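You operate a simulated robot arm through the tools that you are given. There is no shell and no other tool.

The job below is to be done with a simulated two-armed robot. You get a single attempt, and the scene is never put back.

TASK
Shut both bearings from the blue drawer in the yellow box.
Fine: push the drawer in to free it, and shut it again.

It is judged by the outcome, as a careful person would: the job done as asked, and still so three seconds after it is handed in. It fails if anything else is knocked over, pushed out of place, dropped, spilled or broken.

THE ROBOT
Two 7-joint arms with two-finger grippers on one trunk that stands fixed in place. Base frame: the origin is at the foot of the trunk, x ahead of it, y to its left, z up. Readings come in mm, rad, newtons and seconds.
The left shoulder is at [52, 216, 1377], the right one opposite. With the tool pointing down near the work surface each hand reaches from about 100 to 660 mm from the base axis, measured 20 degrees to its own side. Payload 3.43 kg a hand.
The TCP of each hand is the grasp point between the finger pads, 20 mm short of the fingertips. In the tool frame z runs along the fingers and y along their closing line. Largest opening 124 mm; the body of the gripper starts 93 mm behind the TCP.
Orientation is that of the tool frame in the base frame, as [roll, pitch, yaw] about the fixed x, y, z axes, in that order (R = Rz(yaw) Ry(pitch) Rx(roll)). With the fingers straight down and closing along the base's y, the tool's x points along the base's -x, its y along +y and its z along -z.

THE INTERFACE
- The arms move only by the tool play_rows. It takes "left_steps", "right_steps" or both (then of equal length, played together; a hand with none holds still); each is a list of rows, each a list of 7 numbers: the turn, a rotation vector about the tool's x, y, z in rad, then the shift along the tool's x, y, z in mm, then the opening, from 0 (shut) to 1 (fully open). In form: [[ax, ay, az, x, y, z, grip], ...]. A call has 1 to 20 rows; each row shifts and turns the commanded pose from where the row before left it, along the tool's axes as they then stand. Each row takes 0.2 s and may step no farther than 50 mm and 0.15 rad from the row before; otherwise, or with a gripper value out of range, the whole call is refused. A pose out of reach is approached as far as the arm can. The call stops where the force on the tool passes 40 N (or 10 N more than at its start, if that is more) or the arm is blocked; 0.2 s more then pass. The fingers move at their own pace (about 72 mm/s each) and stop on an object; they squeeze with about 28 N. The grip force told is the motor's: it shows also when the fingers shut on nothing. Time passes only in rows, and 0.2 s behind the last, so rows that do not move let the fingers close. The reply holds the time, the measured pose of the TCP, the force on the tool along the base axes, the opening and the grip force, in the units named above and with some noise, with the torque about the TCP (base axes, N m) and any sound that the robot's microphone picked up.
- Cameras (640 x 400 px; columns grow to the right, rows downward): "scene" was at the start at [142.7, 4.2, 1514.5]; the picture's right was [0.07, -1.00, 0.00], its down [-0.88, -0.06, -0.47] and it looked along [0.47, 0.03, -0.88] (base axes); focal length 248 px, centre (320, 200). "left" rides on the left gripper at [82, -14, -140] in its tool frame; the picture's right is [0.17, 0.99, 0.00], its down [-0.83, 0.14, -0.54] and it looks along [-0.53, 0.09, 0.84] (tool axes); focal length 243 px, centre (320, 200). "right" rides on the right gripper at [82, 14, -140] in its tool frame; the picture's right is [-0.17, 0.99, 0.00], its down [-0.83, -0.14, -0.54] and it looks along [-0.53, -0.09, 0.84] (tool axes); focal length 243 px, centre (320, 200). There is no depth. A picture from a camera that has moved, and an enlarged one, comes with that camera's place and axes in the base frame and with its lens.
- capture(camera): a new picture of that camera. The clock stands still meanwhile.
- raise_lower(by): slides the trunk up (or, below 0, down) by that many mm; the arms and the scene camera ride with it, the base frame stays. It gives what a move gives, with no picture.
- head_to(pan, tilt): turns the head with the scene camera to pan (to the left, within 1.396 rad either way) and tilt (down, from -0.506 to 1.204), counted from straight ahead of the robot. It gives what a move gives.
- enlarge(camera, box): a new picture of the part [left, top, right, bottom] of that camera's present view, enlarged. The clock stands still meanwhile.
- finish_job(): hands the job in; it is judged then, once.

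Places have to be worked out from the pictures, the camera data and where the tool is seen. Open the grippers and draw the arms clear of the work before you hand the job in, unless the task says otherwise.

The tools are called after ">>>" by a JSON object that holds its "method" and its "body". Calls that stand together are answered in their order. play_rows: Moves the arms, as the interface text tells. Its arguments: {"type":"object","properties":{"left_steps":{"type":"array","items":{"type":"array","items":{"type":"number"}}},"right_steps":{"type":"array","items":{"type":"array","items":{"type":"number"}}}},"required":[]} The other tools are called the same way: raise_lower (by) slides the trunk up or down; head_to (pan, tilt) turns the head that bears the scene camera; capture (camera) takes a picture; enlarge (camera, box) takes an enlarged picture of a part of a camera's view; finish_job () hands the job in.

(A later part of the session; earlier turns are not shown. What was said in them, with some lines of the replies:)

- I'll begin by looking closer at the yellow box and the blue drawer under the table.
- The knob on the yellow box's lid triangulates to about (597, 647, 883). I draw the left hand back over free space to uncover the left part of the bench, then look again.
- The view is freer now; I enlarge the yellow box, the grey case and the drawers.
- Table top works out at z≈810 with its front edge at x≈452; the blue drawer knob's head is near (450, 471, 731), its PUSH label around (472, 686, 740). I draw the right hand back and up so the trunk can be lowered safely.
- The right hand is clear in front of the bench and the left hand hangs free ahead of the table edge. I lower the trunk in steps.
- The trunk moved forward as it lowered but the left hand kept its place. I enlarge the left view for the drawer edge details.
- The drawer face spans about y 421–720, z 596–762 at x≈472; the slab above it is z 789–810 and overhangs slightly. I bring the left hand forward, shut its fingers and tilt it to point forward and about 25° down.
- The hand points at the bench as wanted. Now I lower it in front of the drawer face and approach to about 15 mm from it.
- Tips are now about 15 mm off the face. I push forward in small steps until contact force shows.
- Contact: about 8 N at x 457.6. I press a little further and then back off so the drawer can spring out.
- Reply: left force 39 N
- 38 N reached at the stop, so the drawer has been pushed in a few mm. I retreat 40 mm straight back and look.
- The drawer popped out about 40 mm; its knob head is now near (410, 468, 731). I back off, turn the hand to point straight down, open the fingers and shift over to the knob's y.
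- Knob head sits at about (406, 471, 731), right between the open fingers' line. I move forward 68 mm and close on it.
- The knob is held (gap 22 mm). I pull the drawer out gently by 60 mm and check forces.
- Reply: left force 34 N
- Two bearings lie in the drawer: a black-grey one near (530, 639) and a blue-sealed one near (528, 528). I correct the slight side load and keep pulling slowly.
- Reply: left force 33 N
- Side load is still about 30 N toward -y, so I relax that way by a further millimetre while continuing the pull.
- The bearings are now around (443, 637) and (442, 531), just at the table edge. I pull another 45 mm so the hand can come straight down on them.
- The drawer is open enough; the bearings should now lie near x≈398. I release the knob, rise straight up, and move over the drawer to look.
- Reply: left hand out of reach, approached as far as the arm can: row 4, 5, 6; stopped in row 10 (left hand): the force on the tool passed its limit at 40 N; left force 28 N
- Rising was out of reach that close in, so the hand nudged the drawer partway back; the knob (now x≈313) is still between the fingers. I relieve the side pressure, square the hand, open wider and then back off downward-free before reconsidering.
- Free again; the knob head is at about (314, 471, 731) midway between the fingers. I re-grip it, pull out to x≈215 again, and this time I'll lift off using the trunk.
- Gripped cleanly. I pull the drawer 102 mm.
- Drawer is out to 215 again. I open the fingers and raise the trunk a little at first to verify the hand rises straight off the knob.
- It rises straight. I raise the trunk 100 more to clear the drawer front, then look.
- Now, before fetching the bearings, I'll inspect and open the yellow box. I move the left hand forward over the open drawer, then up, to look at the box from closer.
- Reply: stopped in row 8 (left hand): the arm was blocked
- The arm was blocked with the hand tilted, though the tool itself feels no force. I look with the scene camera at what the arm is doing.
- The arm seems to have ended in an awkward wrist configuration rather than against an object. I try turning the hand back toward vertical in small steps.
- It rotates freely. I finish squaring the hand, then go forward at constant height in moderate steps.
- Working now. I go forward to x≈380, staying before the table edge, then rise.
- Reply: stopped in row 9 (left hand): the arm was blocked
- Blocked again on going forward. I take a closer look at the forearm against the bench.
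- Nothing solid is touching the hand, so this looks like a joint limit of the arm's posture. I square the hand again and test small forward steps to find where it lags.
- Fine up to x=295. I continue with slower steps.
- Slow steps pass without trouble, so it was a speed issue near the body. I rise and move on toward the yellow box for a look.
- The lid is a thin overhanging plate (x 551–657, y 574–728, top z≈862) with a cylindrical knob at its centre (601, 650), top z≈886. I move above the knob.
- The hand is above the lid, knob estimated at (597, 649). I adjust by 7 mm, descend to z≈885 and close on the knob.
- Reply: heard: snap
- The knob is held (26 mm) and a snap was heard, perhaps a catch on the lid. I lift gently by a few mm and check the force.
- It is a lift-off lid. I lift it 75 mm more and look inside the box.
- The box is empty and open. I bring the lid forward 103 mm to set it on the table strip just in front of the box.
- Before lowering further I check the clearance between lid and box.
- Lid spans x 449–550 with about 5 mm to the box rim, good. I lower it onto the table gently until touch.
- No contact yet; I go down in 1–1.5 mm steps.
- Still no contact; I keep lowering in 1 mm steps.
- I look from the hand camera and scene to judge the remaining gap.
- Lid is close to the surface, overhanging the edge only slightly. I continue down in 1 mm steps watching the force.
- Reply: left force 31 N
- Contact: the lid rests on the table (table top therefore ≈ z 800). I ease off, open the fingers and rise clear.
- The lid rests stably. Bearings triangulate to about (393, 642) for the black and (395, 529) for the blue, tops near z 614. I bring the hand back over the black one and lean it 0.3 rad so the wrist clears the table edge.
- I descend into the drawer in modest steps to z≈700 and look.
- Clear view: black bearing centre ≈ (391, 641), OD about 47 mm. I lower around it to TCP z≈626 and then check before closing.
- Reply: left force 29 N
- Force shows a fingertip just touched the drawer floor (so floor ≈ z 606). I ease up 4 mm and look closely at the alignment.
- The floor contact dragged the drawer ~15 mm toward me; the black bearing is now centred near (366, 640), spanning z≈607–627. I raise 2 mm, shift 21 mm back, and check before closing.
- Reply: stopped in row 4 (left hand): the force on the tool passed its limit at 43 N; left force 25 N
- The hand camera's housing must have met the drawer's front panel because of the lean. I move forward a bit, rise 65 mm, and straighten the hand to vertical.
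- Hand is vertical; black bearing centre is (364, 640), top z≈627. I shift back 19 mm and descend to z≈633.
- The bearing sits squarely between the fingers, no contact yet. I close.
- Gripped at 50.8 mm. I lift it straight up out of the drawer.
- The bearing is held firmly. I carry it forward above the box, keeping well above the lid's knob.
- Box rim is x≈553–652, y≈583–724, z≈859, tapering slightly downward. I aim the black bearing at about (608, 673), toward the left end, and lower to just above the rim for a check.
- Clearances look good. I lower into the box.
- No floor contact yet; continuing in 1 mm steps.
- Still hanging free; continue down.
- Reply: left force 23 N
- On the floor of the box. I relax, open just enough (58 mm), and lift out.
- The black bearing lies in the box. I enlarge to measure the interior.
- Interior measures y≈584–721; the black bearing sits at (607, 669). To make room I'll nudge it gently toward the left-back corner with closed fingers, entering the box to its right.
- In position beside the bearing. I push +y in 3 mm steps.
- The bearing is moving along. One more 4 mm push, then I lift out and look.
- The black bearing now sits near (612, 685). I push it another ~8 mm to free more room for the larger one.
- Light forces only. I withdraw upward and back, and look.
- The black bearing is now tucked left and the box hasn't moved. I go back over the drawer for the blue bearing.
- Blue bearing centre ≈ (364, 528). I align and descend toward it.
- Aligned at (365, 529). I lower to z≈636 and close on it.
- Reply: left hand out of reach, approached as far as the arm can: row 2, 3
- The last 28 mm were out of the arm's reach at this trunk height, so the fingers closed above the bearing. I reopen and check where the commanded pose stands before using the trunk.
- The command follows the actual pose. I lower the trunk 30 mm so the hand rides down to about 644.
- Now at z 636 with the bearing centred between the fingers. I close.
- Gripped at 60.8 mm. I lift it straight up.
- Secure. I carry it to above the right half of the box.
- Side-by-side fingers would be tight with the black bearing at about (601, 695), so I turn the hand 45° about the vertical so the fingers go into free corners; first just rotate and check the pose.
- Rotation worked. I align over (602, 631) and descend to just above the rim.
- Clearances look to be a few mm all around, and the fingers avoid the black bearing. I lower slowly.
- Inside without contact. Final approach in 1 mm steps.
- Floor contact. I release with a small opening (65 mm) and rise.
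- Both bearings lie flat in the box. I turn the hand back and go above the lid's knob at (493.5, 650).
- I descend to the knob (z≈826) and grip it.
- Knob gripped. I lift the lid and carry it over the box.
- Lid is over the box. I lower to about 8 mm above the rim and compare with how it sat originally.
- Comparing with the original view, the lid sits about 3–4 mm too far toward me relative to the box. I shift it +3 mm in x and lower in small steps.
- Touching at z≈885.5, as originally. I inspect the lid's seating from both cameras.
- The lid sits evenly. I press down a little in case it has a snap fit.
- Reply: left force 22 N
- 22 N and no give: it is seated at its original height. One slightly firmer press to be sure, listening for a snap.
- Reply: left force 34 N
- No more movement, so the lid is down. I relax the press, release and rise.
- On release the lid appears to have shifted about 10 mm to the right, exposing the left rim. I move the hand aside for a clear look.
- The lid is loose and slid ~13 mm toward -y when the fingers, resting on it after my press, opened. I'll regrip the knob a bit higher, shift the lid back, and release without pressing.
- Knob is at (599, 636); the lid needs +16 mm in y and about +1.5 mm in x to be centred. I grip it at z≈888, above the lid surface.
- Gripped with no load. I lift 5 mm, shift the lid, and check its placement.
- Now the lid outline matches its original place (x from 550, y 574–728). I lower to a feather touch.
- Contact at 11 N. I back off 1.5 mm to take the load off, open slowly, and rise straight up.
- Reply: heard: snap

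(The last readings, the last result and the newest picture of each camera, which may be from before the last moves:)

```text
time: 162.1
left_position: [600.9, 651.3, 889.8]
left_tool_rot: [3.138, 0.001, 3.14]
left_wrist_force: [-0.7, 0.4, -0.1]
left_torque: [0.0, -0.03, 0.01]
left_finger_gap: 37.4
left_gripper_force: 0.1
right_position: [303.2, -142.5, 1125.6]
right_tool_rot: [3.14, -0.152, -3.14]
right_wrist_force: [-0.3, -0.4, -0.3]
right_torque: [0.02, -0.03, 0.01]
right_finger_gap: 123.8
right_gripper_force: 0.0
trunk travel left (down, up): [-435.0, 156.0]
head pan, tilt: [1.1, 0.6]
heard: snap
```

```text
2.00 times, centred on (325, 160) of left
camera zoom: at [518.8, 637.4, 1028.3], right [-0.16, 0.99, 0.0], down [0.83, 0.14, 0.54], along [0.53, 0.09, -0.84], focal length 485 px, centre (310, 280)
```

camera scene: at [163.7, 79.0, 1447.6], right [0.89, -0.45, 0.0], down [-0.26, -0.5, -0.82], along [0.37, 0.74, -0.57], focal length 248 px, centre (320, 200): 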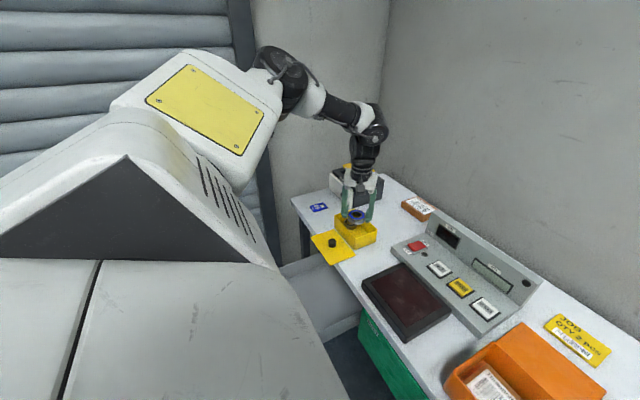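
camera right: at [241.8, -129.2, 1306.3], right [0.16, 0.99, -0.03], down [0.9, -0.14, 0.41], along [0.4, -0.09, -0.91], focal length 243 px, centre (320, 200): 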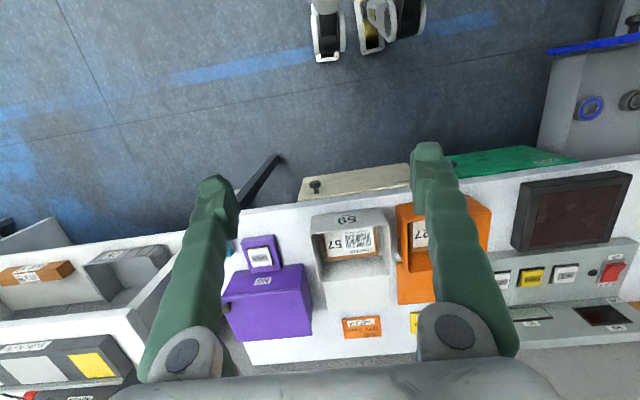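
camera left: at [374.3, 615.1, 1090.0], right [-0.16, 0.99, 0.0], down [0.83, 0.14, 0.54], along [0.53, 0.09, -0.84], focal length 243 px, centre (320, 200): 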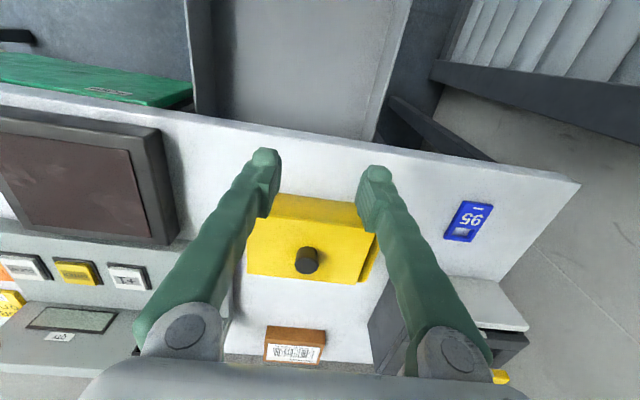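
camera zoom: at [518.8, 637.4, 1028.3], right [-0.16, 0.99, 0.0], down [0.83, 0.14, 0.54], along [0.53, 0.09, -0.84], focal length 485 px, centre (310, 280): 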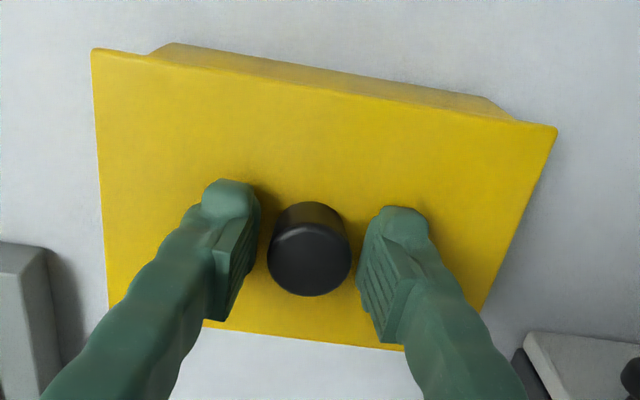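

A snap confirms the lid latched shut in place. I rise straight up and retreat toward the drawer to look at its knob.

>>> {"method": "play_rows", "body": {"left_steps": [[0, 0, 0, 0, 0, -10, 0.4], [0, 0, 0, 0, 0, -20, 0.4], [0, 0, 0, 0, 0, -20, 0.4], [0, 0, 0, 16, -8, -5, 0.4], [0, 0, 0, 18, -10, 0, 0.4], [0, 0, 0, 18, -10, 0, 0.4], [0, 0, 0, 18, -10, 0, 0.4], [0, 0, 0, 18, -10, 0, 0.4], [0, 0, 0, 18, -10, 0, 0.4], [0, 0, 0, 18, -10, 0, 0.4], [0, 0, 0, 18, -10, 0, 0.4], [0, 0, 0, 18, -10, 0, 0.4], [0, 0, 0, 18, -10, 0, 0.4], [0, 0, 0, 18, -10, 0, 0.4], [0, 0, 0, 18, -10, 0, 0.4], [0, 0, 0, 12, -5, 0, 0.4], [0, 0, 0, 0, 0, 0, 0.4]]}}

>>> {"method": "capture", "body": {"camera": "left"}}

>>> {"method": "enlarge", "body": {"camera": "scene", "box": [270, 170, 400, 270]}}

```text
time: 165.7
left_position: [374.7, 529.3, 942.3]
left_tool_rot: [3.138, 0.001, 3.139]
left_wrist_force: [0.3, -0.3, -0.5]
left_torque: [-0.01, -0.01, -0.01]
left_finger_gap: 49.7
left_gripper_force: 0.1
right_position: [303.3, -142.6, 1125.1]
right_tool_rot: [-3.141, -0.153, -3.141]
right_wrist_force: [0.2, 0.6, 0.3]
right_torque: [-0.05, -0.01, 0.02]
right_finger_gap: 123.8
right_gripper_force: 0.1
trunk travel left (down, up): [-435.0, 156.0]
head pan, tilt: [1.1, 0.6]
```

```text
taken
camera left: at [292.2, 514.3, 1082.2], right [-0.16, 0.99, 0.0], down [0.83, 0.14, 0.54], along [0.53, 0.09, -0.84], focal length 243 px, centre (320, 200)
```

left: 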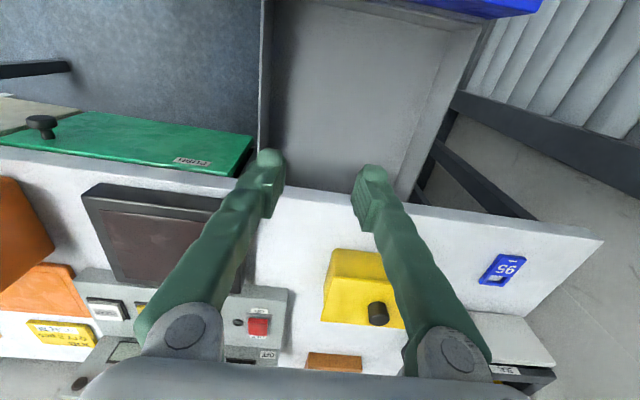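

```text
4.00 times, centred on (335, 220) of scene
camera zoom: at [163.7, 78.7, 1447.6], right [0.89, -0.45, 0.0], down [-0.26, -0.5, -0.83], along [0.37, 0.74, -0.56], focal length 992 px, centre (260, 120)
```

zoom: 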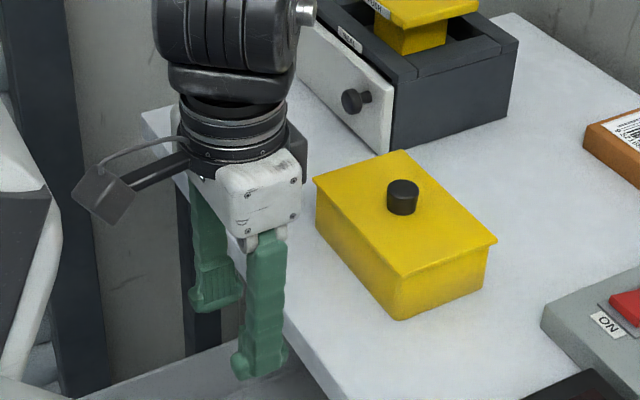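

The lid is neatly on. Now the drawer: I lower the hand to z≈840 over the drawer and creep back in small steps toward the knob's position in front of the panel.

>>> {"method": "play_rows", "body": {"left_steps": [[0, 0, 0, 0, -15, 15, 0.6], [0, 0, 0, 0, -15, 18, 0.6], [0, 0, 0, 0, -15, 18, 0.6], [0, 0, 0, 0, -13, 18, 0.6], [0, 0, 0, 0, 0, 18, 0.6], [0, 0, 0, 0, 0, 15, 0.6], [0, 0, 0, 12, 0, 0, 0.6], [0, 0, 0, 12, 0, 0, 0.6], [0, 0, 0, 12, 0, 0, 0.6], [0, 0, 0, 12, 0, 0, 0.6], [0, 0, 0, 12, 0, 0, 0.6], [0, 0, 0, 12, 0, 0, 0.6], [0, 0, 0, 10, 0, 0, 0.6], [0, 0, 0, 0, 0, 0, 0.6]]}}

>>> {"method": "capture", "body": {"camera": "left"}}

```text
time: 168.7
left_position: [293.6, 472.4, 840.9]
left_tool_rot: [3.14, 0.002, 3.141]
left_wrist_force: [-0.1, -0.5, 0.3]
left_torque: [-0.03, -0.01, -0.02]
left_finger_gap: 74.5
left_gripper_force: 0.1
right_position: [301.5, -144.9, 1124.3]
right_tool_rot: [-3.14, -0.152, -3.141]
right_wrist_force: [0.3, -0.1, 0.3]
right_torque: [0.01, 0.0, 0.01]
right_finger_gap: 124.3
right_gripper_force: 0.1
trunk travel left (down, up): [-435.0, 156.0]
head pan, tilt: [1.1, 0.6]
```

```text
taken
camera left: at [210.4, 457.3, 980.0], right [-0.16, 0.99, 0.0], down [0.83, 0.14, 0.54], along [0.53, 0.09, -0.84], focal length 243 px, centre (320, 200)
```

left: 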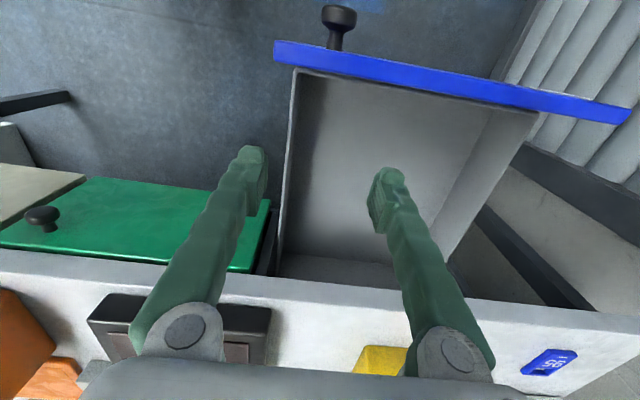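

The knob is at about (187, 470) now. Passing lower over the panel keeps the arm less folded, so I drop to z≈802 and creep back in small steps above the panel edge (z 762).

>>> {"method": "play_rows", "body": {"left_steps": [[0, 0, 0, 0, -1, 13, 0.6], [0, 0, 0, 0, -1, 13, 0.6], [0, 0, 0, 0, 0, 13, 0.6], [0, 0, 0, 9, 0, 0, 0.6], [0, 0, 0, 9, 0, 0, 0.6], [0, 0, 0, 9, 0, 0, 0.6], [0, 0, 0, 9, 0, 0, 0.6], [0, 0, 0, 9, 0, 0, 0.6], [0, 0, 0, 9, 0, 0, 0.6], [0, 0, 0, 0, 0, 0, 0.6]]}}

>>> {"method": "capture", "body": {"camera": "left"}}

```text
time: 170.9
left_position: [238.4, 468.5, 802.1]
left_tool_rot: [3.138, 0.003, 3.137]
left_wrist_force: [0.4, -0.1, 0.1]
left_torque: [-0.01, 0.01, -0.01]
left_finger_gap: 74.1
left_gripper_force: 0.0
right_position: [301.9, -141.9, 1125.2]
right_tool_rot: [3.141, -0.151, -3.142]
right_wrist_force: [-0.3, 0.6, -0.6]
right_torque: [-0.02, 0.02, 0.0]
right_finger_gap: 124.1
right_gripper_force: 0.0
trunk travel left (down, up): [-435.0, 156.0]
head pan, tilt: [1.1, 0.6]
```

```text
taken
camera left: at [157.3, 454.1, 941.9], right [-0.16, 0.99, 0.0], down [0.83, 0.14, 0.54], along [0.53, 0.09, -0.84], focal length 243 px, centre (320, 200)
```

left: 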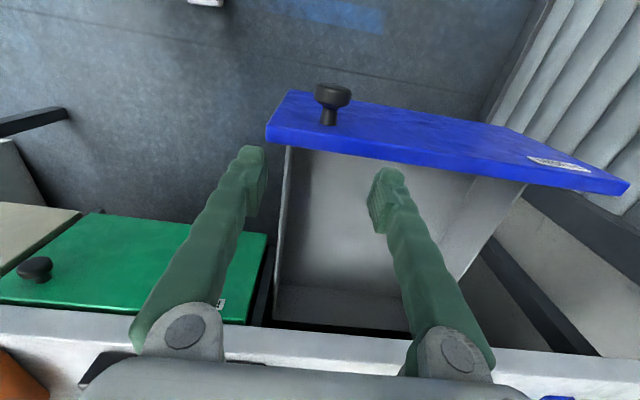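

Knob confirmed at (189, 470). I continue back 49 mm in small steps.

>>> {"method": "play_rows", "body": {"left_steps": [[0, 0, 0, 8, 0, 0, 0.6], [0, 0, 0, 8, 0, 0, 0.6], [0, 0, 0, 8, 0, 0, 0.6], [0, 0, 0, 8, 0, 0, 0.6], [0, 0, 0, 8, 0, 0, 0.6], [0, 0, 0, 8, 0, 0, 0.6], [0, 0, 0, 0, 0, 0, 0.6]]}}

>>> {"method": "capture", "body": {"camera": "left"}}

```text
time: 172.5
left_position: [191.3, 470.7, 801.5]
left_tool_rot: [3.136, 0.003, 3.137]
left_wrist_force: [0.0, 0.1, -0.5]
left_torque: [0.01, 0.02, 0.02]
left_finger_gap: 74.4
left_gripper_force: 0.2
right_position: [301.6, -142.9, 1126.1]
right_tool_rot: [-3.141, -0.151, -3.142]
right_wrist_force: [0.6, -0.3, 0.1]
right_torque: [0.01, 0.0, 0.02]
right_finger_gap: 124.2
right_gripper_force: 0.1
trunk travel left (down, up): [-435.0, 156.0]
head pan, tilt: [1.1, 0.6]
```

```text
taken
camera left: at [108.8, 456.4, 942.2], right [-0.16, 0.99, 0.0], down [0.83, 0.14, 0.54], along [0.53, 0.09, -0.84], focal length 243 px, centre (320, 200)
```

left: 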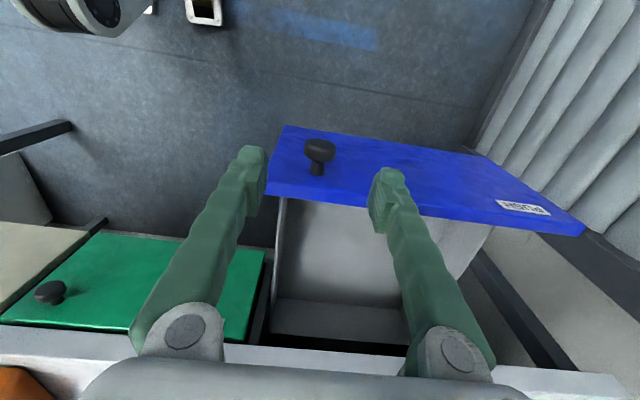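

Over the knob. I shift 4 mm back and descend around it, then grip.

>>> {"method": "play_rows", "body": {"left_steps": [[0, 0, 0, 4, 0, 6, 0.6], [0, 0, 0, 0, 0, 12, 0.6], [0, 0, 0, 0, 0, 12, 0.6], [0, 0, 0, 0, 0, 12, 0.6], [0, 0, 0, 0, 0, 12, 0.6], [0, 0, 0, 0, 0, 12, 0.6], [0, 0, 0, 0, 0, 6, 0.6], [0, 0, 0, 0, 0, 0, 0.6]]}}

>>> {"method": "capture", "body": {"camera": "left"}}

```text
time: 174.3
left_position: [186.6, 470.0, 728.7]
left_tool_rot: [3.138, 0.002, 3.14]
left_wrist_force: [-0.7, -0.3, -0.9]
left_torque: [-0.02, 0.07, 0.02]
left_finger_gap: 74.3
left_gripper_force: 0.1
right_position: [302.1, -143.4, 1125.7]
right_tool_rot: [3.141, -0.152, 3.141]
right_wrist_force: [0.0, 0.8, -0.7]
right_torque: [0.0, 0.0, 0.02]
right_finger_gap: 123.7
right_gripper_force: 0.1
trunk travel left (down, up): [-435.0, 156.0]
head pan, tilt: [1.1, 0.6]
```

```text
taken
camera left: at [104.0, 455.2, 869.3], right [-0.16, 0.99, 0.0], down [0.83, 0.14, 0.54], along [0.53, 0.09, -0.84], focal length 243 px, centre (320, 200)
```

left: 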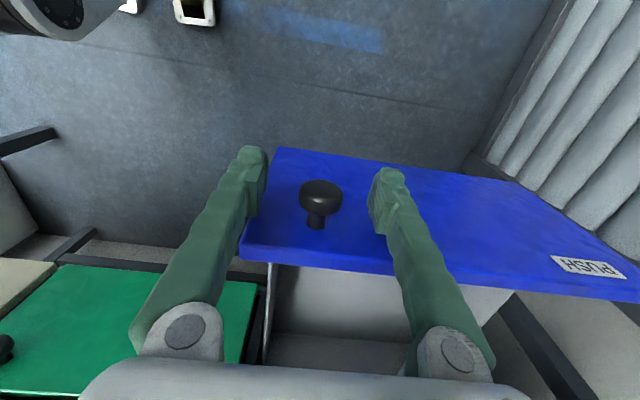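

Aligned around the knob. I close on it and start pushing the drawer in.

>>> {"method": "play_rows", "body": {"left_steps": [[0, 0, 0, 0, 0, 0, 0.3], [0, 0, 0, 0, 0, 0, 0], [0, 0, 0, 0, 0, 0, 0], [0, 0, 0, 0, 0, 0, 0], [0, 0, 0, -4, 0, 0, 0], [0, 0, 0, -8, 0, 0, 0], [0, 0, 0, -8, 0, 0, 0], [0, 0, 0, -8, 0, 0, 0], [0, 0, 0, 0, 0, 0, 0]]}}

```text
time: 176.3
left_position: [216.2, 471.6, 729.4]
left_tool_rot: [3.139, 0.003, 3.139]
left_wrist_force: [0.6, 14.6, 12.4]
left_torque: [0.05, -0.42, 0.08]
left_finger_gap: 21.9
left_gripper_force: 45.1
right_position: [301.0, -141.6, 1126.5]
right_tool_rot: [-3.141, -0.151, 3.141]
right_wrist_force: [-0.2, 0.4, -0.2]
right_torque: [0.04, -0.01, -0.02]
right_finger_gap: 123.7
right_gripper_force: 0.1
trunk travel left (down, up): [-435.0, 156.0]
head pan, tilt: [1.1, 0.6]
```

The drawer follows. I ease the side load and continue pushing.

>>> {"method": "play_rows", "body": {"left_steps": [[0, 0, 0, -8, 0.4, -0.4, 0], [0, 0, 0, -10, 0, 0, 0], [0, 0, 0, -10, 0, 0, 0], [0, 0, 0, -10, 0, 0, 0], [0, 0, 0, -10, 0, 0, 0], [0, 0, 0, -10, 0, 0, 0], [0, 0, 0, -10, 0, 0, 0], [0, 0, 0, 0, 0, 0, 0]]}}

>>> {"method": "play_rows", "body": {"left_steps": [[0, 0, 0, -8, 0, 0, 0], [0, 0, 0, -10, 0, 0, 0], [0, 0, 0, -10, 0, 0, 0], [0, 0, 0, -10, 0, 0, 0], [0, 0, 0, -10, 0, 0, 0], [0, 0, 0, -10, 0, 0, 0], [0, 0, 0, -10, 0, 0, 0], [0, 0, 0, 0, 0, 0, 0]]}}

```text
time: 178.1
left_position: [284.3, 470.3, 728.3]
left_tool_rot: [3.141, -0.003, 3.14]
left_wrist_force: [-0.2, 0.4, -33.5]
left_torque: [0.08, 0.2, -0.06]
left_finger_gap: 21.9
left_gripper_force: 44.7
right_position: [302.9, -140.2, 1125.3]
right_tool_rot: [-3.139, -0.154, 3.141]
right_wrist_force: [-0.8, 0.4, 1.1]
right_torque: [0.0, 0.02, -0.02]
right_finger_gap: 123.9
right_gripper_force: 0.1
trunk travel left (down, up): [-435.0, 156.0]
head pan, tilt: [1.1, 0.6]
```

```text
time: 179.9
left_position: [353.2, 470.8, 728.5]
left_tool_rot: [3.137, 0.002, 3.14]
left_wrist_force: [1.1, 0.0, -2.4]
left_torque: [-0.03, 0.33, -0.1]
left_finger_gap: 21.9
left_gripper_force: 44.9
right_position: [302.6, -142.9, 1125.3]
right_tool_rot: [3.14, -0.152, -3.14]
right_wrist_force: [-1.1, 0.6, 0.0]
right_torque: [0.0, 0.0, 0.01]
right_finger_gap: 124.0
right_gripper_force: 0.0
trunk travel left (down, up): [-435.0, 156.0]
head pan, tilt: [1.1, 0.6]
```

Going smoothly (x=353). I push on to x≈405.

>>> {"method": "play_rows", "body": {"left_steps": [[0, 0, 0, -8, 0, 0, 0], [0, 0, 0, -10, 0, 0, 0], [0, 0, 0, -10, 0, 0, 0], [0, 0, 0, -10, 0, 0, 0], [0, 0, 0, -10, 0, 0, 0], [0, 0, 0, -4, 0, 0, 0], [0, 0, 0, 0, 0, 0, 0]]}}

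>>> {"method": "capture", "body": {"camera": "left"}}

```text
time: 181.5
left_position: [403.4, 471.1, 728.5]
left_tool_rot: [3.141, -0.001, 3.136]
left_wrist_force: [0.0, 0.4, -20.2]
left_torque: [0.04, -0.46, 0.02]
left_finger_gap: 22.2
left_gripper_force: 44.9
right_position: [304.0, -142.0, 1124.5]
right_tool_rot: [-3.14, -0.155, 3.141]
right_wrist_force: [0.2, 0.6, 0.4]
right_torque: [0.03, 0.0, 0.01]
right_finger_gap: 124.2
right_gripper_force: 0.1
trunk travel left (down, up): [-435.0, 156.0]
head pan, tilt: [1.1, 0.6]
```

```text
taken
camera left: at [320.8, 457.0, 868.8], right [-0.16, 0.99, 0.0], down [0.83, 0.14, 0.54], along [0.53, 0.09, -0.84], focal length 243 px, centre (320, 200)
```

left: 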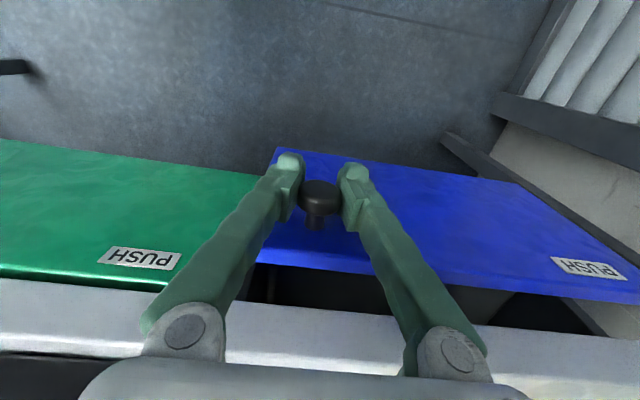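

The drawer is back to its popped-out position. I release the knob, back off, then turn the hand to point forward with closed fingers for the latch push.

>>> {"method": "play_rows", "body": {"left_steps": [[0, 0, 0, 0, 0, 0, 0.4], [0, 0, 0, 0, 0, 0, 0.6], [0, 0, 0, 0, 0, 0, 0.6], [0, 0, 0, 12, 0, 0, 0.6], [0, 0, 0, 16, 0, 0, 0.6], [0, 0, 0, 16, 0, 0, 0.6], [0, 0, 0, 16, 0, 0, 0.6], [0, 0, 0, 0, 0, 0, 0.3], [0, 0, 0, 0, 0, 0, 0]]}}

>>> {"method": "play_rows", "body": {"left_steps": [[0, -0.1, 0, 0, 11, 0, 0], [0, -0.1, 0, 0, 11, 0, 0], [0, -0.1, 0, 0, 11, 0, 0], [0, -0.1, 0, 0, 11, 0, 0], [0, -0.1, 0, 0, 11, 0, 0], [0, -0.1, 0, 0, 11, 0, 0], [0, -0.1, 0, 0, 11, 0, 0], [0, -0.1, 0, 0, 11, 0, 0], [0, -0.1, 0, 0, 11, 0, 0], [0, -0.1, 0, 0, 11, 0, 0], [0, -0.12, 0, 0, 9, 0, 0], [0, 0, 0, 0, 0, 0, 0]]}}

>>> {"method": "capture", "body": {"camera": "left"}}

```text
time: 183.5
left_position: [343.0, 470.0, 729.3]
left_tool_rot: [3.138, 0.002, 3.14]
left_wrist_force: [-0.1, -0.5, 0.2]
left_torque: [0.0, -0.01, 0.03]
left_finger_gap: 0.0
left_gripper_force: 8.3
right_position: [303.0, -142.6, 1125.2]
right_tool_rot: [3.141, -0.152, -3.14]
right_wrist_force: [-0.5, -1.0, 0.4]
right_torque: [-0.02, 0.01, -0.02]
right_finger_gap: 124.0
right_gripper_force: 0.0
trunk travel left (down, up): [-435.0, 156.0]
head pan, tilt: [1.1, 0.6]
```

```text
time: 186.1
left_position: [343.8, 590.0, 729.3]
left_tool_rot: [3.131, 1.124, 3.134]
left_wrist_force: [-0.3, 0.4, 0.7]
left_torque: [0.01, -0.03, -0.03]
left_finger_gap: 0.1
left_gripper_force: 27.6
right_position: [302.4, -143.2, 1126.8]
right_tool_rot: [-3.14, -0.152, -3.141]
right_wrist_force: [0.6, -1.1, 0.0]
right_torque: [0.0, 0.02, -0.03]
right_finger_gap: 123.9
right_gripper_force: 0.1
trunk travel left (down, up): [-435.0, 156.0]
head pan, tilt: [1.1, 0.6]
```

```text
taken
camera left: at [182.3, 576.4, 716.5], right [-0.07, 0.99, -0.15], down [-0.13, 0.14, 0.98], along [0.99, 0.09, 0.12], focal length 243 px, centre (320, 200)
```

left: 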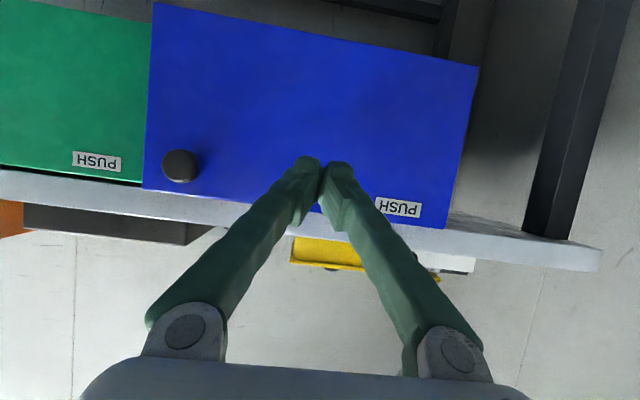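

The pose is right. I advance to the panel and push the drawer in.

>>> {"method": "play_rows", "body": {"left_steps": [[0, 0, 0, -4.34, 0, 9, 0], [0, 0, 0, -4.34, 0, 9, 0], [0, 0, 0, -4.34, 0, 9, 0], [0, 0, 0, -4.34, 0, 9, 0], [0, 0, 0, -4.34, 0, 9, 0], [0, 0, 0, -4.34, 0, 9, 0], [0, 0, 0, -3.5, 0, 7.2, 0], [0, 0, 0, -3.5, 0, 7.2, 0], [0, 0, 0, -3.5, 0, 7.2, 0], [0, 0, 0, -3.5, 0, 7.2, 0], [0, 0, 0, 0, 0, 0, 0]]}}

```text
time: 188.5
left_position: [436.3, 588.9, 728.8]
left_tool_rot: [3.137, 1.123, 3.133]
left_wrist_force: [-3.9, -1.6, -0.5]
left_torque: [0.0, 0.01, -0.01]
left_finger_gap: 5.9
left_gripper_force: 34.5
right_position: [302.1, -144.3, 1125.7]
right_tool_rot: [3.14, -0.154, 3.142]
right_wrist_force: [-0.3, 0.1, 0.1]
right_torque: [0.0, 0.02, 0.01]
right_finger_gap: 123.9
right_gripper_force: 0.0
trunk travel left (down, up): [-435.0, 156.0]
head pan, tilt: [1.1, 0.6]
```

The panel is moving with light resistance. I continue toward the latch in smaller steps.

>>> {"method": "play_rows", "body": {"left_steps": [[0, 0, 0, -2.6, 0, 5.4, 0], [0, 0, 0, -2.6, 0, 5.4, 0], [0, 0, 0, -1.74, 0, 3.6, 0], [0, 0, 0, -1.3, 0, 2.7, 0], [0, 0, 0, 0, 0, 0, 0]]}}

>>> {"method": "play_rows", "body": {"left_steps": [[0, 0, 0, -0.87, 0, 1.8, 0], [0, 0, 0, -0.87, 0, 1.8, 0], [0, 0, 0, -0.87, 0, 1.8, 0], [0, 0, 0, 0, 0, 0, 0]]}}

```text
time: 189.7
left_position: [454.6, 588.7, 729.5]
left_tool_rot: [3.135, 1.123, 3.134]
left_wrist_force: [-7.2, 0.1, -1.3]
left_torque: [0.09, -0.01, 0.02]
left_finger_gap: 6.0
left_gripper_force: 34.4
right_position: [302.5, -142.3, 1126.2]
right_tool_rot: [3.141, -0.153, 3.141]
right_wrist_force: [0.6, 0.1, 0.1]
right_torque: [0.01, 0.01, 0.02]
right_finger_gap: 124.0
right_gripper_force: 0.0
trunk travel left (down, up): [-435.0, 156.0]
head pan, tilt: [1.1, 0.6]
```

```text
time: 190.7
left_position: [459.4, 589.2, 731.0]
left_tool_rot: [3.134, 1.122, 3.134]
left_wrist_force: [-8.1, -1.5, -3.0]
left_torque: [0.02, 0.03, -0.03]
left_finger_gap: 6.2
left_gripper_force: 34.8
right_position: [300.6, -142.7, 1125.2]
right_tool_rot: [3.141, -0.152, -3.14]
right_wrist_force: [-0.8, 0.8, -0.4]
right_torque: [0.01, -0.02, 0.0]
right_finger_gap: 124.4
right_gripper_force: 0.0
trunk travel left (down, up): [-435.0, 156.0]
head pan, tilt: [1.1, 0.6]
```

Spring force 8 N; a few more mm to the stop.

>>> {"method": "play_rows", "body": {"left_steps": [[0, 0, 0, -0.6, 0, 1.3, 0], [0, 0, 0, -0.6, 0, 1.3, 0], [0, 0, 0, -0.4, 0, 0.9, 0], [0, 0, 0, 0, 0, 0, 0]]}}

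```text
time: 191.8
left_position: [459.1, 589.7, 729.1]
left_tool_rot: [3.129, 1.115, 3.133]
left_wrist_force: [-23.1, 2.0, 8.6]
left_torque: [-0.1, -0.3, 0.04]
left_finger_gap: 6.2
left_gripper_force: 34.6
right_position: [300.3, -142.8, 1125.8]
right_tool_rot: [-3.141, -0.15, 3.141]
right_wrist_force: [0.1, 0.6, -0.5]
right_torque: [0.02, 0.0, 0.04]
right_finger_gap: 123.8
right_gripper_force: 0.1
trunk travel left (down, up): [-435.0, 156.0]
head pan, tilt: [1.1, 0.6]
stopped in row 4 (left hand): the force on the tool passed its limit at 40 N (the readings are from after the stop); the commanded pose is now the measured one
```

Stopped at the end stop at 40 N. I back off and see whether the latch holds.

>>> {"method": "play_rows", "body": {"left_steps": [[0, 0, 0, 0.87, 0, -1.8, 0], [0, 0, 0, 1.74, 0, -3.6, 0], [0, 0, 0, 4.34, 0, -9, 0], [0, 0, 0, 8.7, 0, -18, 0], [0, 0, 0, 8.7, 0, -18, 0], [0, 0, 0, 8.7, 0, -18, 0], [0, 0, 0, 0, 0, 0, 0]]}}

>>> {"method": "capture", "body": {"camera": "left"}}

>>> {"method": "head_to", "body": {"pan": 0.6, "tilt": 0.8}}

>>> {"method": "capture", "body": {"camera": "scene"}}

```text
time: 193.4
left_position: [385.4, 590.2, 730.1]
left_tool_rot: [3.135, 1.117, 3.132]
left_wrist_force: [0.4, 0.2, -0.1]
left_torque: [0.01, 0.0, 0.0]
left_finger_gap: 0.1
left_gripper_force: 34.5
right_position: [302.2, -142.6, 1125.3]
right_tool_rot: [3.141, -0.152, -3.14]
right_wrist_force: [0.2, 0.9, 0.3]
right_torque: [-0.02, 0.0, 0.02]
right_finger_gap: 123.8
right_gripper_force: 0.0
trunk travel left (down, up): [-435.0, 156.0]
head pan, tilt: [1.1, 0.6]
```

```text
taken
camera left: at [224.0, 576.0, 716.7], right [-0.07, 0.99, -0.15], down [-0.12, 0.14, 0.98], along [0.99, 0.09, 0.11], focal length 243 px, centre (320, 200)
```

left: 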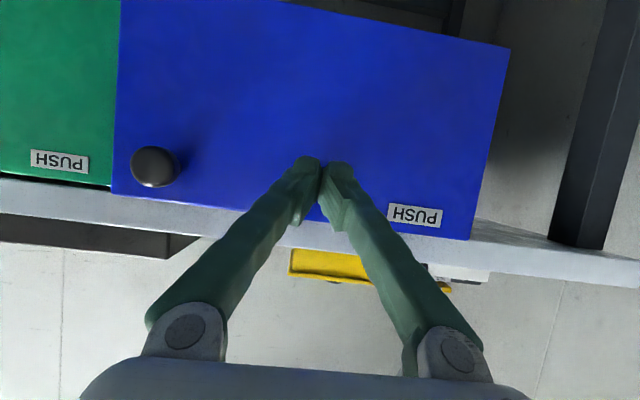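

```text
time: 194.3
left_position: [384.0, 589.4, 729.6]
left_tool_rot: [3.134, 1.117, 3.133]
left_wrist_force: [-0.5, -0.7, 0.5]
left_torque: [0.0, -0.01, -0.04]
left_finger_gap: 0.0
left_gripper_force: 33.8
right_position: [301.6, -144.1, 1125.5]
right_tool_rot: [-3.14, -0.15, 3.141]
right_wrist_force: [0.2, 0.0, -0.7]
right_torque: [-0.01, 0.01, 0.03]
right_finger_gap: 124.1
right_gripper_force: 0.0
trunk travel left (down, up): [-435.0, 156.0]
head pan, tilt: [0.6, 0.799]
```

```text
taken
camera scene: at [189.9, 45.7, 1430.8], right [0.57, -0.82, 0.0], down [-0.59, -0.41, -0.7], along [0.58, 0.39, -0.72], focal length 248 px, centre (320, 200)
```

scene: 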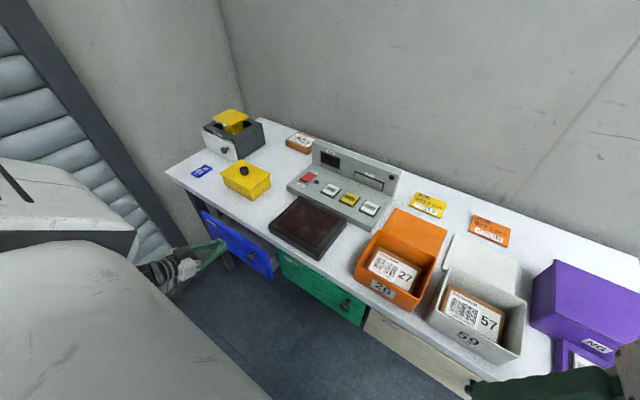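

The drawer sprang out again—probably I pushed past the catch, which frees it just as before. This time I push only to about the closed position (TCP x≈457) without pressing to the stop.

>>> {"method": "play_rows", "body": {"left_steps": [[0, 0, 0, -4.34, 0, 9, 0], [0, 0, 0, -4.34, 0, 9, 0], [0, 0, 0, -4.34, 0, 9, 0], [0, 0, 0, -4.34, 0, 9, 0], [0, 0, 0, -4.34, 0, 9, 0], [0, 0, 0, -4.34, 0, 9, 0], [0, 0, 0, -1.74, 0, 3.6, 0], [0, 0, 0, -1.74, 0, 3.6, 0], [0, 0, 0, -1.3, 0, 2.7, 0], [0, 0, 0, 0, 0, 0, 0]]}}

```text
time: 196.5
left_position: [456.1, 590.3, 728.9]
left_tool_rot: [3.136, 1.116, 3.133]
left_wrist_force: [-6.0, -1.5, 2.4]
left_torque: [0.03, -0.11, -0.04]
left_finger_gap: 5.9
left_gripper_force: 34.2
right_position: [300.5, -143.3, 1125.0]
right_tool_rot: [3.141, -0.151, -3.141]
right_wrist_force: [0.2, 0.1, -0.6]
right_torque: [0.01, 0.0, 0.01]
right_finger_gap: 124.2
right_gripper_force: 0.0
trunk travel left (down, up): [-435.0, 156.0]
head pan, tilt: [0.6, 0.799]
```

At x≈456 with a 6 N spring force. I back off 6 mm and see whether the panel follows (force stays) or holds.

>>> {"method": "play_rows", "body": {"left_steps": [[0, 0, 0, 1.3, 0, -2.7, 0], [0, 0, 0, 1.3, 0, -2.7, 0], [0, 0, 0, 0, 0, 0, 0]]}}

```text
time: 197.3
left_position: [450.8, 589.5, 728.7]
left_tool_rot: [3.132, 1.119, 3.134]
left_wrist_force: [-0.1, 0.4, 0.2]
left_torque: [0.0, 0.06, 0.05]
left_finger_gap: 0.0
left_gripper_force: 34.9
right_position: [302.0, -143.4, 1125.0]
right_tool_rot: [3.141, -0.151, -3.141]
right_wrist_force: [-0.4, 0.4, 0.1]
right_torque: [0.02, -0.01, -0.02]
right_finger_gap: 124.0
right_gripper_force: 0.0
trunk travel left (down, up): [-435.0, 156.0]
head pan, tilt: [0.6, 0.799]
```

Force dropped to zero: the panel stayed put. I retreat further and look.

>>> {"method": "play_rows", "body": {"left_steps": [[0, 0, 0, 4.34, 0, -9, 0], [0, 0, 0, 6.5, 0, -13.5, 0], [0, 0, 0, 8.7, 0, -18, 0], [0, 0, 0, 8.7, 0, -18, 0], [0, 0, 0, 4.34, 0, -9, 0], [0, 0, 0, 0, 0, 0, 0]]}}

>>> {"method": "capture", "body": {"camera": "left"}}

>>> {"method": "enlarge", "body": {"camera": "scene", "box": [160, 130, 370, 290]}}

```text
time: 198.7
left_position: [374.8, 588.8, 728.1]
left_tool_rot: [3.135, 1.116, 3.133]
left_wrist_force: [0.2, 0.5, -0.4]
left_torque: [-0.01, 0.0, 0.0]
left_finger_gap: 0.0
left_gripper_force: 34.8
right_position: [301.9, -143.2, 1125.0]
right_tool_rot: [3.141, -0.151, -3.14]
right_wrist_force: [0.9, 0.1, 0.3]
right_torque: [0.01, 0.02, -0.01]
right_finger_gap: 124.1
right_gripper_force: 0.2
trunk travel left (down, up): [-435.0, 156.0]
head pan, tilt: [0.6, 0.799]
```

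```text
taken
camera left: at [213.8, 574.1, 715.3], right [-0.07, 0.99, -0.15], down [-0.12, 0.14, 0.98], along [0.99, 0.09, 0.11], focal length 243 px, centre (320, 200)
```

left: 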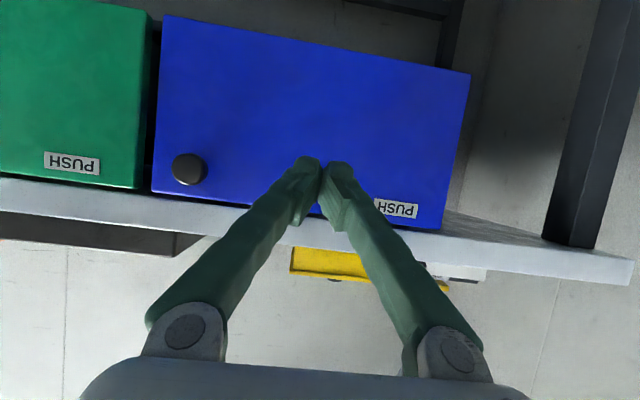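

```text
2.50 times, centred on (265, 210) of scene
camera zoom: at [189.9, 45.6, 1430.8], right [0.56, -0.83, 0.0], down [-0.59, -0.41, -0.7], along [0.58, 0.39, -0.72], focal length 620 px, centre (458, 175)
```

zoom: 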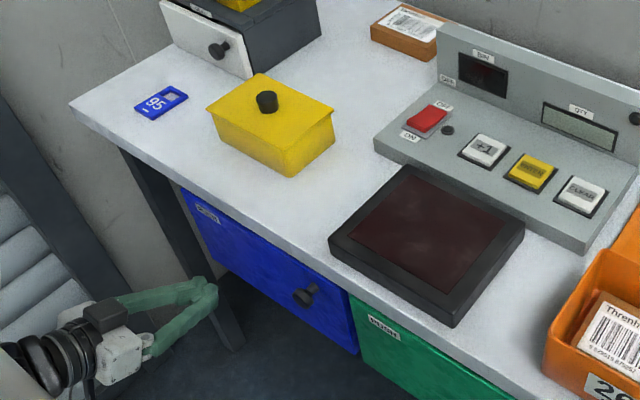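

The drawer is shut and flush with its neighbour, and the box lid is on. I draw the left hand back, turn it down, open it and raise it clear.

>>> {"method": "play_rows", "body": {"left_steps": [[0, 0, 0, 6.5, 0, -13.5, 0], [0, 0, 0, 6.5, 0, -13.5, 0], [0, 0.1, 0, 0, -5, 0, 0], [0, 0.1, 0, 0, -5, 0, 0], [0, 0.1, 0, 0, -5, 0, 0], [0, 0.1, 0, 0, -5, 0, 0.2], [0, 0.1, 0, 0, -5, 0, 0.4], [0, 0.1, 0, 0, -5, 0, 0.6], [0, 0.1, 0, 0, -5, 0, 0.8], [0, 0.1, 0, 0, -5, 0, 1], [0, 0.1, 0, 0, -5, 0, 1], [0, 0.1, 0, 0, -5, 0, 1], [0, 0.116, 0, 0, 0, 0, 1], [0, 0, 0, 0, 0, 0, 1]]}}

>>> {"method": "raise_lower", "body": {"by": 90}}

>>> {"method": "play_rows", "body": {"left_steps": [[0, 0, 0, 0, 0, -15, 1], [0, 0, 0, 0, 0, -18, 1], [0, 0, 0, 0, 0, -18, 1], [0, 0, 0, 0, 0, -18, 1], [0, 0, 0, 0, 0, -18, 1], [0, 0, 0, 0, 0, -18, 1], [0, 0, 0, 0, 0, -18, 1], [0, 0, 0, 0, 0, -18, 1], [0, 0, 0, 0, 0, 0, 1]]}}

>>> {"method": "capture", "body": {"camera": "scene"}}

>>> {"method": "capture", "body": {"camera": "left"}}

```text
time: 201.7
left_position: [345.2, 538.8, 729.2]
left_tool_rot: [3.136, -0.001, 3.139]
left_wrist_force: [1.1, -0.6, -0.7]
left_torque: [-0.01, -0.01, -0.01]
left_finger_gap: 124.0
left_gripper_force: 0.1
right_position: [301.0, -143.1, 1126.4]
right_tool_rot: [-3.14, -0.153, 3.14]
right_wrist_force: [-0.3, 1.4, 0.6]
right_torque: [-0.03, -0.01, -0.03]
right_finger_gap: 124.0
right_gripper_force: 0.0
trunk travel left (down, up): [-435.0, 156.0]
head pan, tilt: [0.6, 0.799]
```

```text
time: 203.0
left_position: [346.6, 540.1, 820.0]
left_tool_rot: [3.141, 0.0, 3.139]
left_wrist_force: [0.3, -0.4, -0.2]
left_torque: [0.0, -0.01, 0.0]
left_finger_gap: 123.6
left_gripper_force: 0.0
right_position: [301.9, -142.5, 1215.1]
right_tool_rot: [3.141, -0.154, -3.141]
right_wrist_force: [0.4, 0.2, -0.7]
right_torque: [0.0, 0.02, 0.01]
right_finger_gap: 123.8
right_gripper_force: 0.0
trunk travel left (down, up): [-525.0, 66.0]
head pan, tilt: [0.6, 0.799]
```

```text
time: 205.0
left_position: [344.6, 539.9, 959.3]
left_tool_rot: [3.136, 0.001, 3.139]
left_wrist_force: [-0.1, 0.2, 0.8]
left_torque: [0.02, 0.01, -0.01]
left_finger_gap: 123.9
left_gripper_force: 0.0
right_position: [301.3, -142.2, 1214.3]
right_tool_rot: [-3.141, -0.153, 3.141]
right_wrist_force: [-0.4, -0.7, 0.3]
right_torque: [0.01, -0.04, 0.02]
right_finger_gap: 124.1
right_gripper_force: 0.0
trunk travel left (down, up): [-525.0, 66.0]
head pan, tilt: [0.6, 0.799]
```

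```text
taken
camera scene: at [144.9, 45.8, 1534.8], right [0.56, -0.83, 0.0], down [-0.59, -0.41, -0.7], along [0.58, 0.39, -0.72], focal length 248 px, centre (320, 200)
```

scene: 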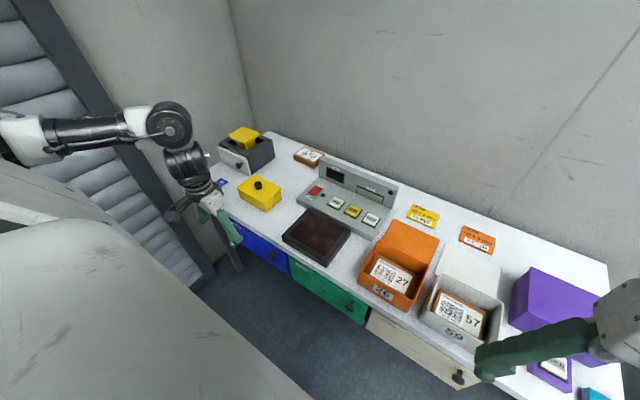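

```text
taken
camera left: at [262.9, 524.3, 1098.9], right [-0.16, 0.99, 0.0], down [0.83, 0.14, 0.54], along [0.53, 0.09, -0.84], focal length 243 px, centre (320, 200)
```

left: 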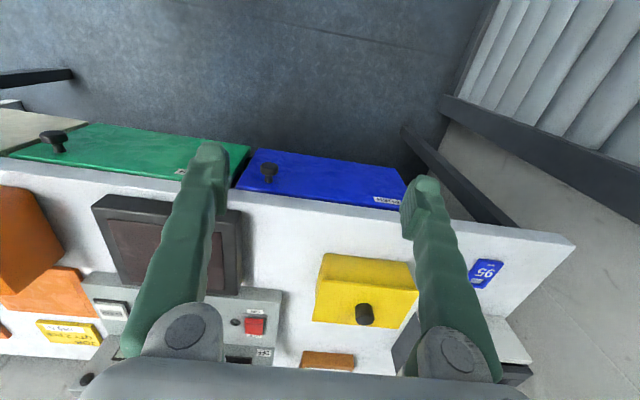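

Everything matches the starting layout. One closer look at the lid and drawer before handing in.

>>> {"method": "enlarge", "body": {"camera": "scene", "box": [220, 150, 340, 230]}}

>>> {"method": "enlarge", "body": {"camera": "left", "box": [230, 130, 450, 350]}}

>>> {"method": "enlarge", "body": {"camera": "scene", "box": [200, 200, 400, 330]}}

```text
5.00 times, centred on (280, 190) of scene
camera zoom: at [144.9, 45.8, 1534.8], right [0.56, -0.83, 0.0], down [-0.59, -0.41, -0.7], along [0.58, 0.39, -0.72], focal length 1240 px, centre (520, 250)
```

zoom: 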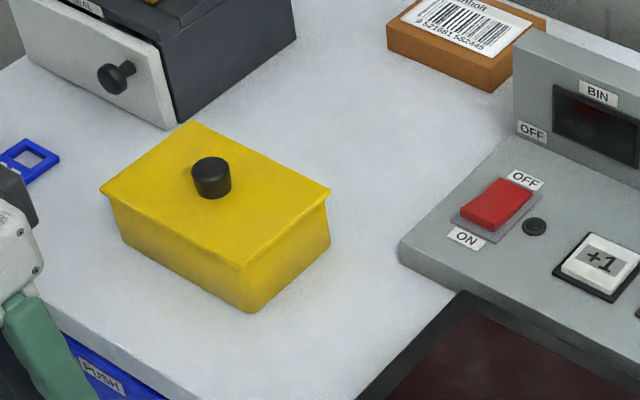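

```text
1.82 times, centred on (340, 240) of left
camera zoom: at [262.9, 524.3, 1098.9], right [-0.16, 0.99, 0.0], down [0.83, 0.14, 0.54], along [0.53, 0.09, -0.84], focal length 441 px, centre (284, 127)
```

zoom: 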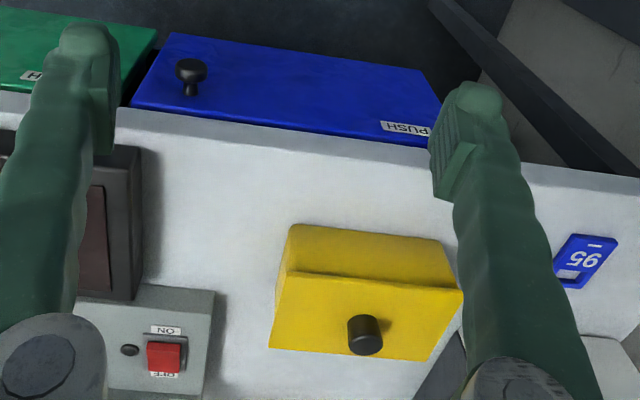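

```text
3.08 times, centred on (300, 265) of scene
camera zoom: at [144.9, 45.8, 1534.8], right [0.56, -0.83, 0.0], down [-0.59, -0.41, -0.7], along [0.58, 0.39, -0.72], focal length 763 px, centre (382, 0)
```

zoom: 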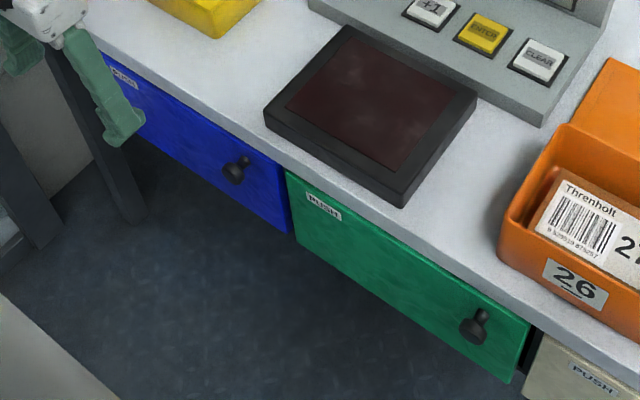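

Both bearings are inside the yellow box and its lid has snapped shut. The blue drawer is latched closed, nothing else has moved, and both grippers are open and clear. I hand the job in.

>>> {"method": "finish_job", "body": {}}

```text
The job is handed in.
```

Both bearings from the blue drawer are now in the yellow box with its lid on, and the drawer is shut again. I handed the job in, but no result has come back yet.

- **Lid:** It slid about 13 mm off centre when I first let go of it. I lifted it, set it back in its original position, and heard it snap into place.
- **Drawer:** It sprang open again on my first attempt to close it because I pushed past the catch. A gentler push latched it, and it stayed flush with the green drawer when I backed off.
- **Everything else:** In the last pictures, nothing else on the bench had moved. Both grippers are open and both arms are clear of the bench.
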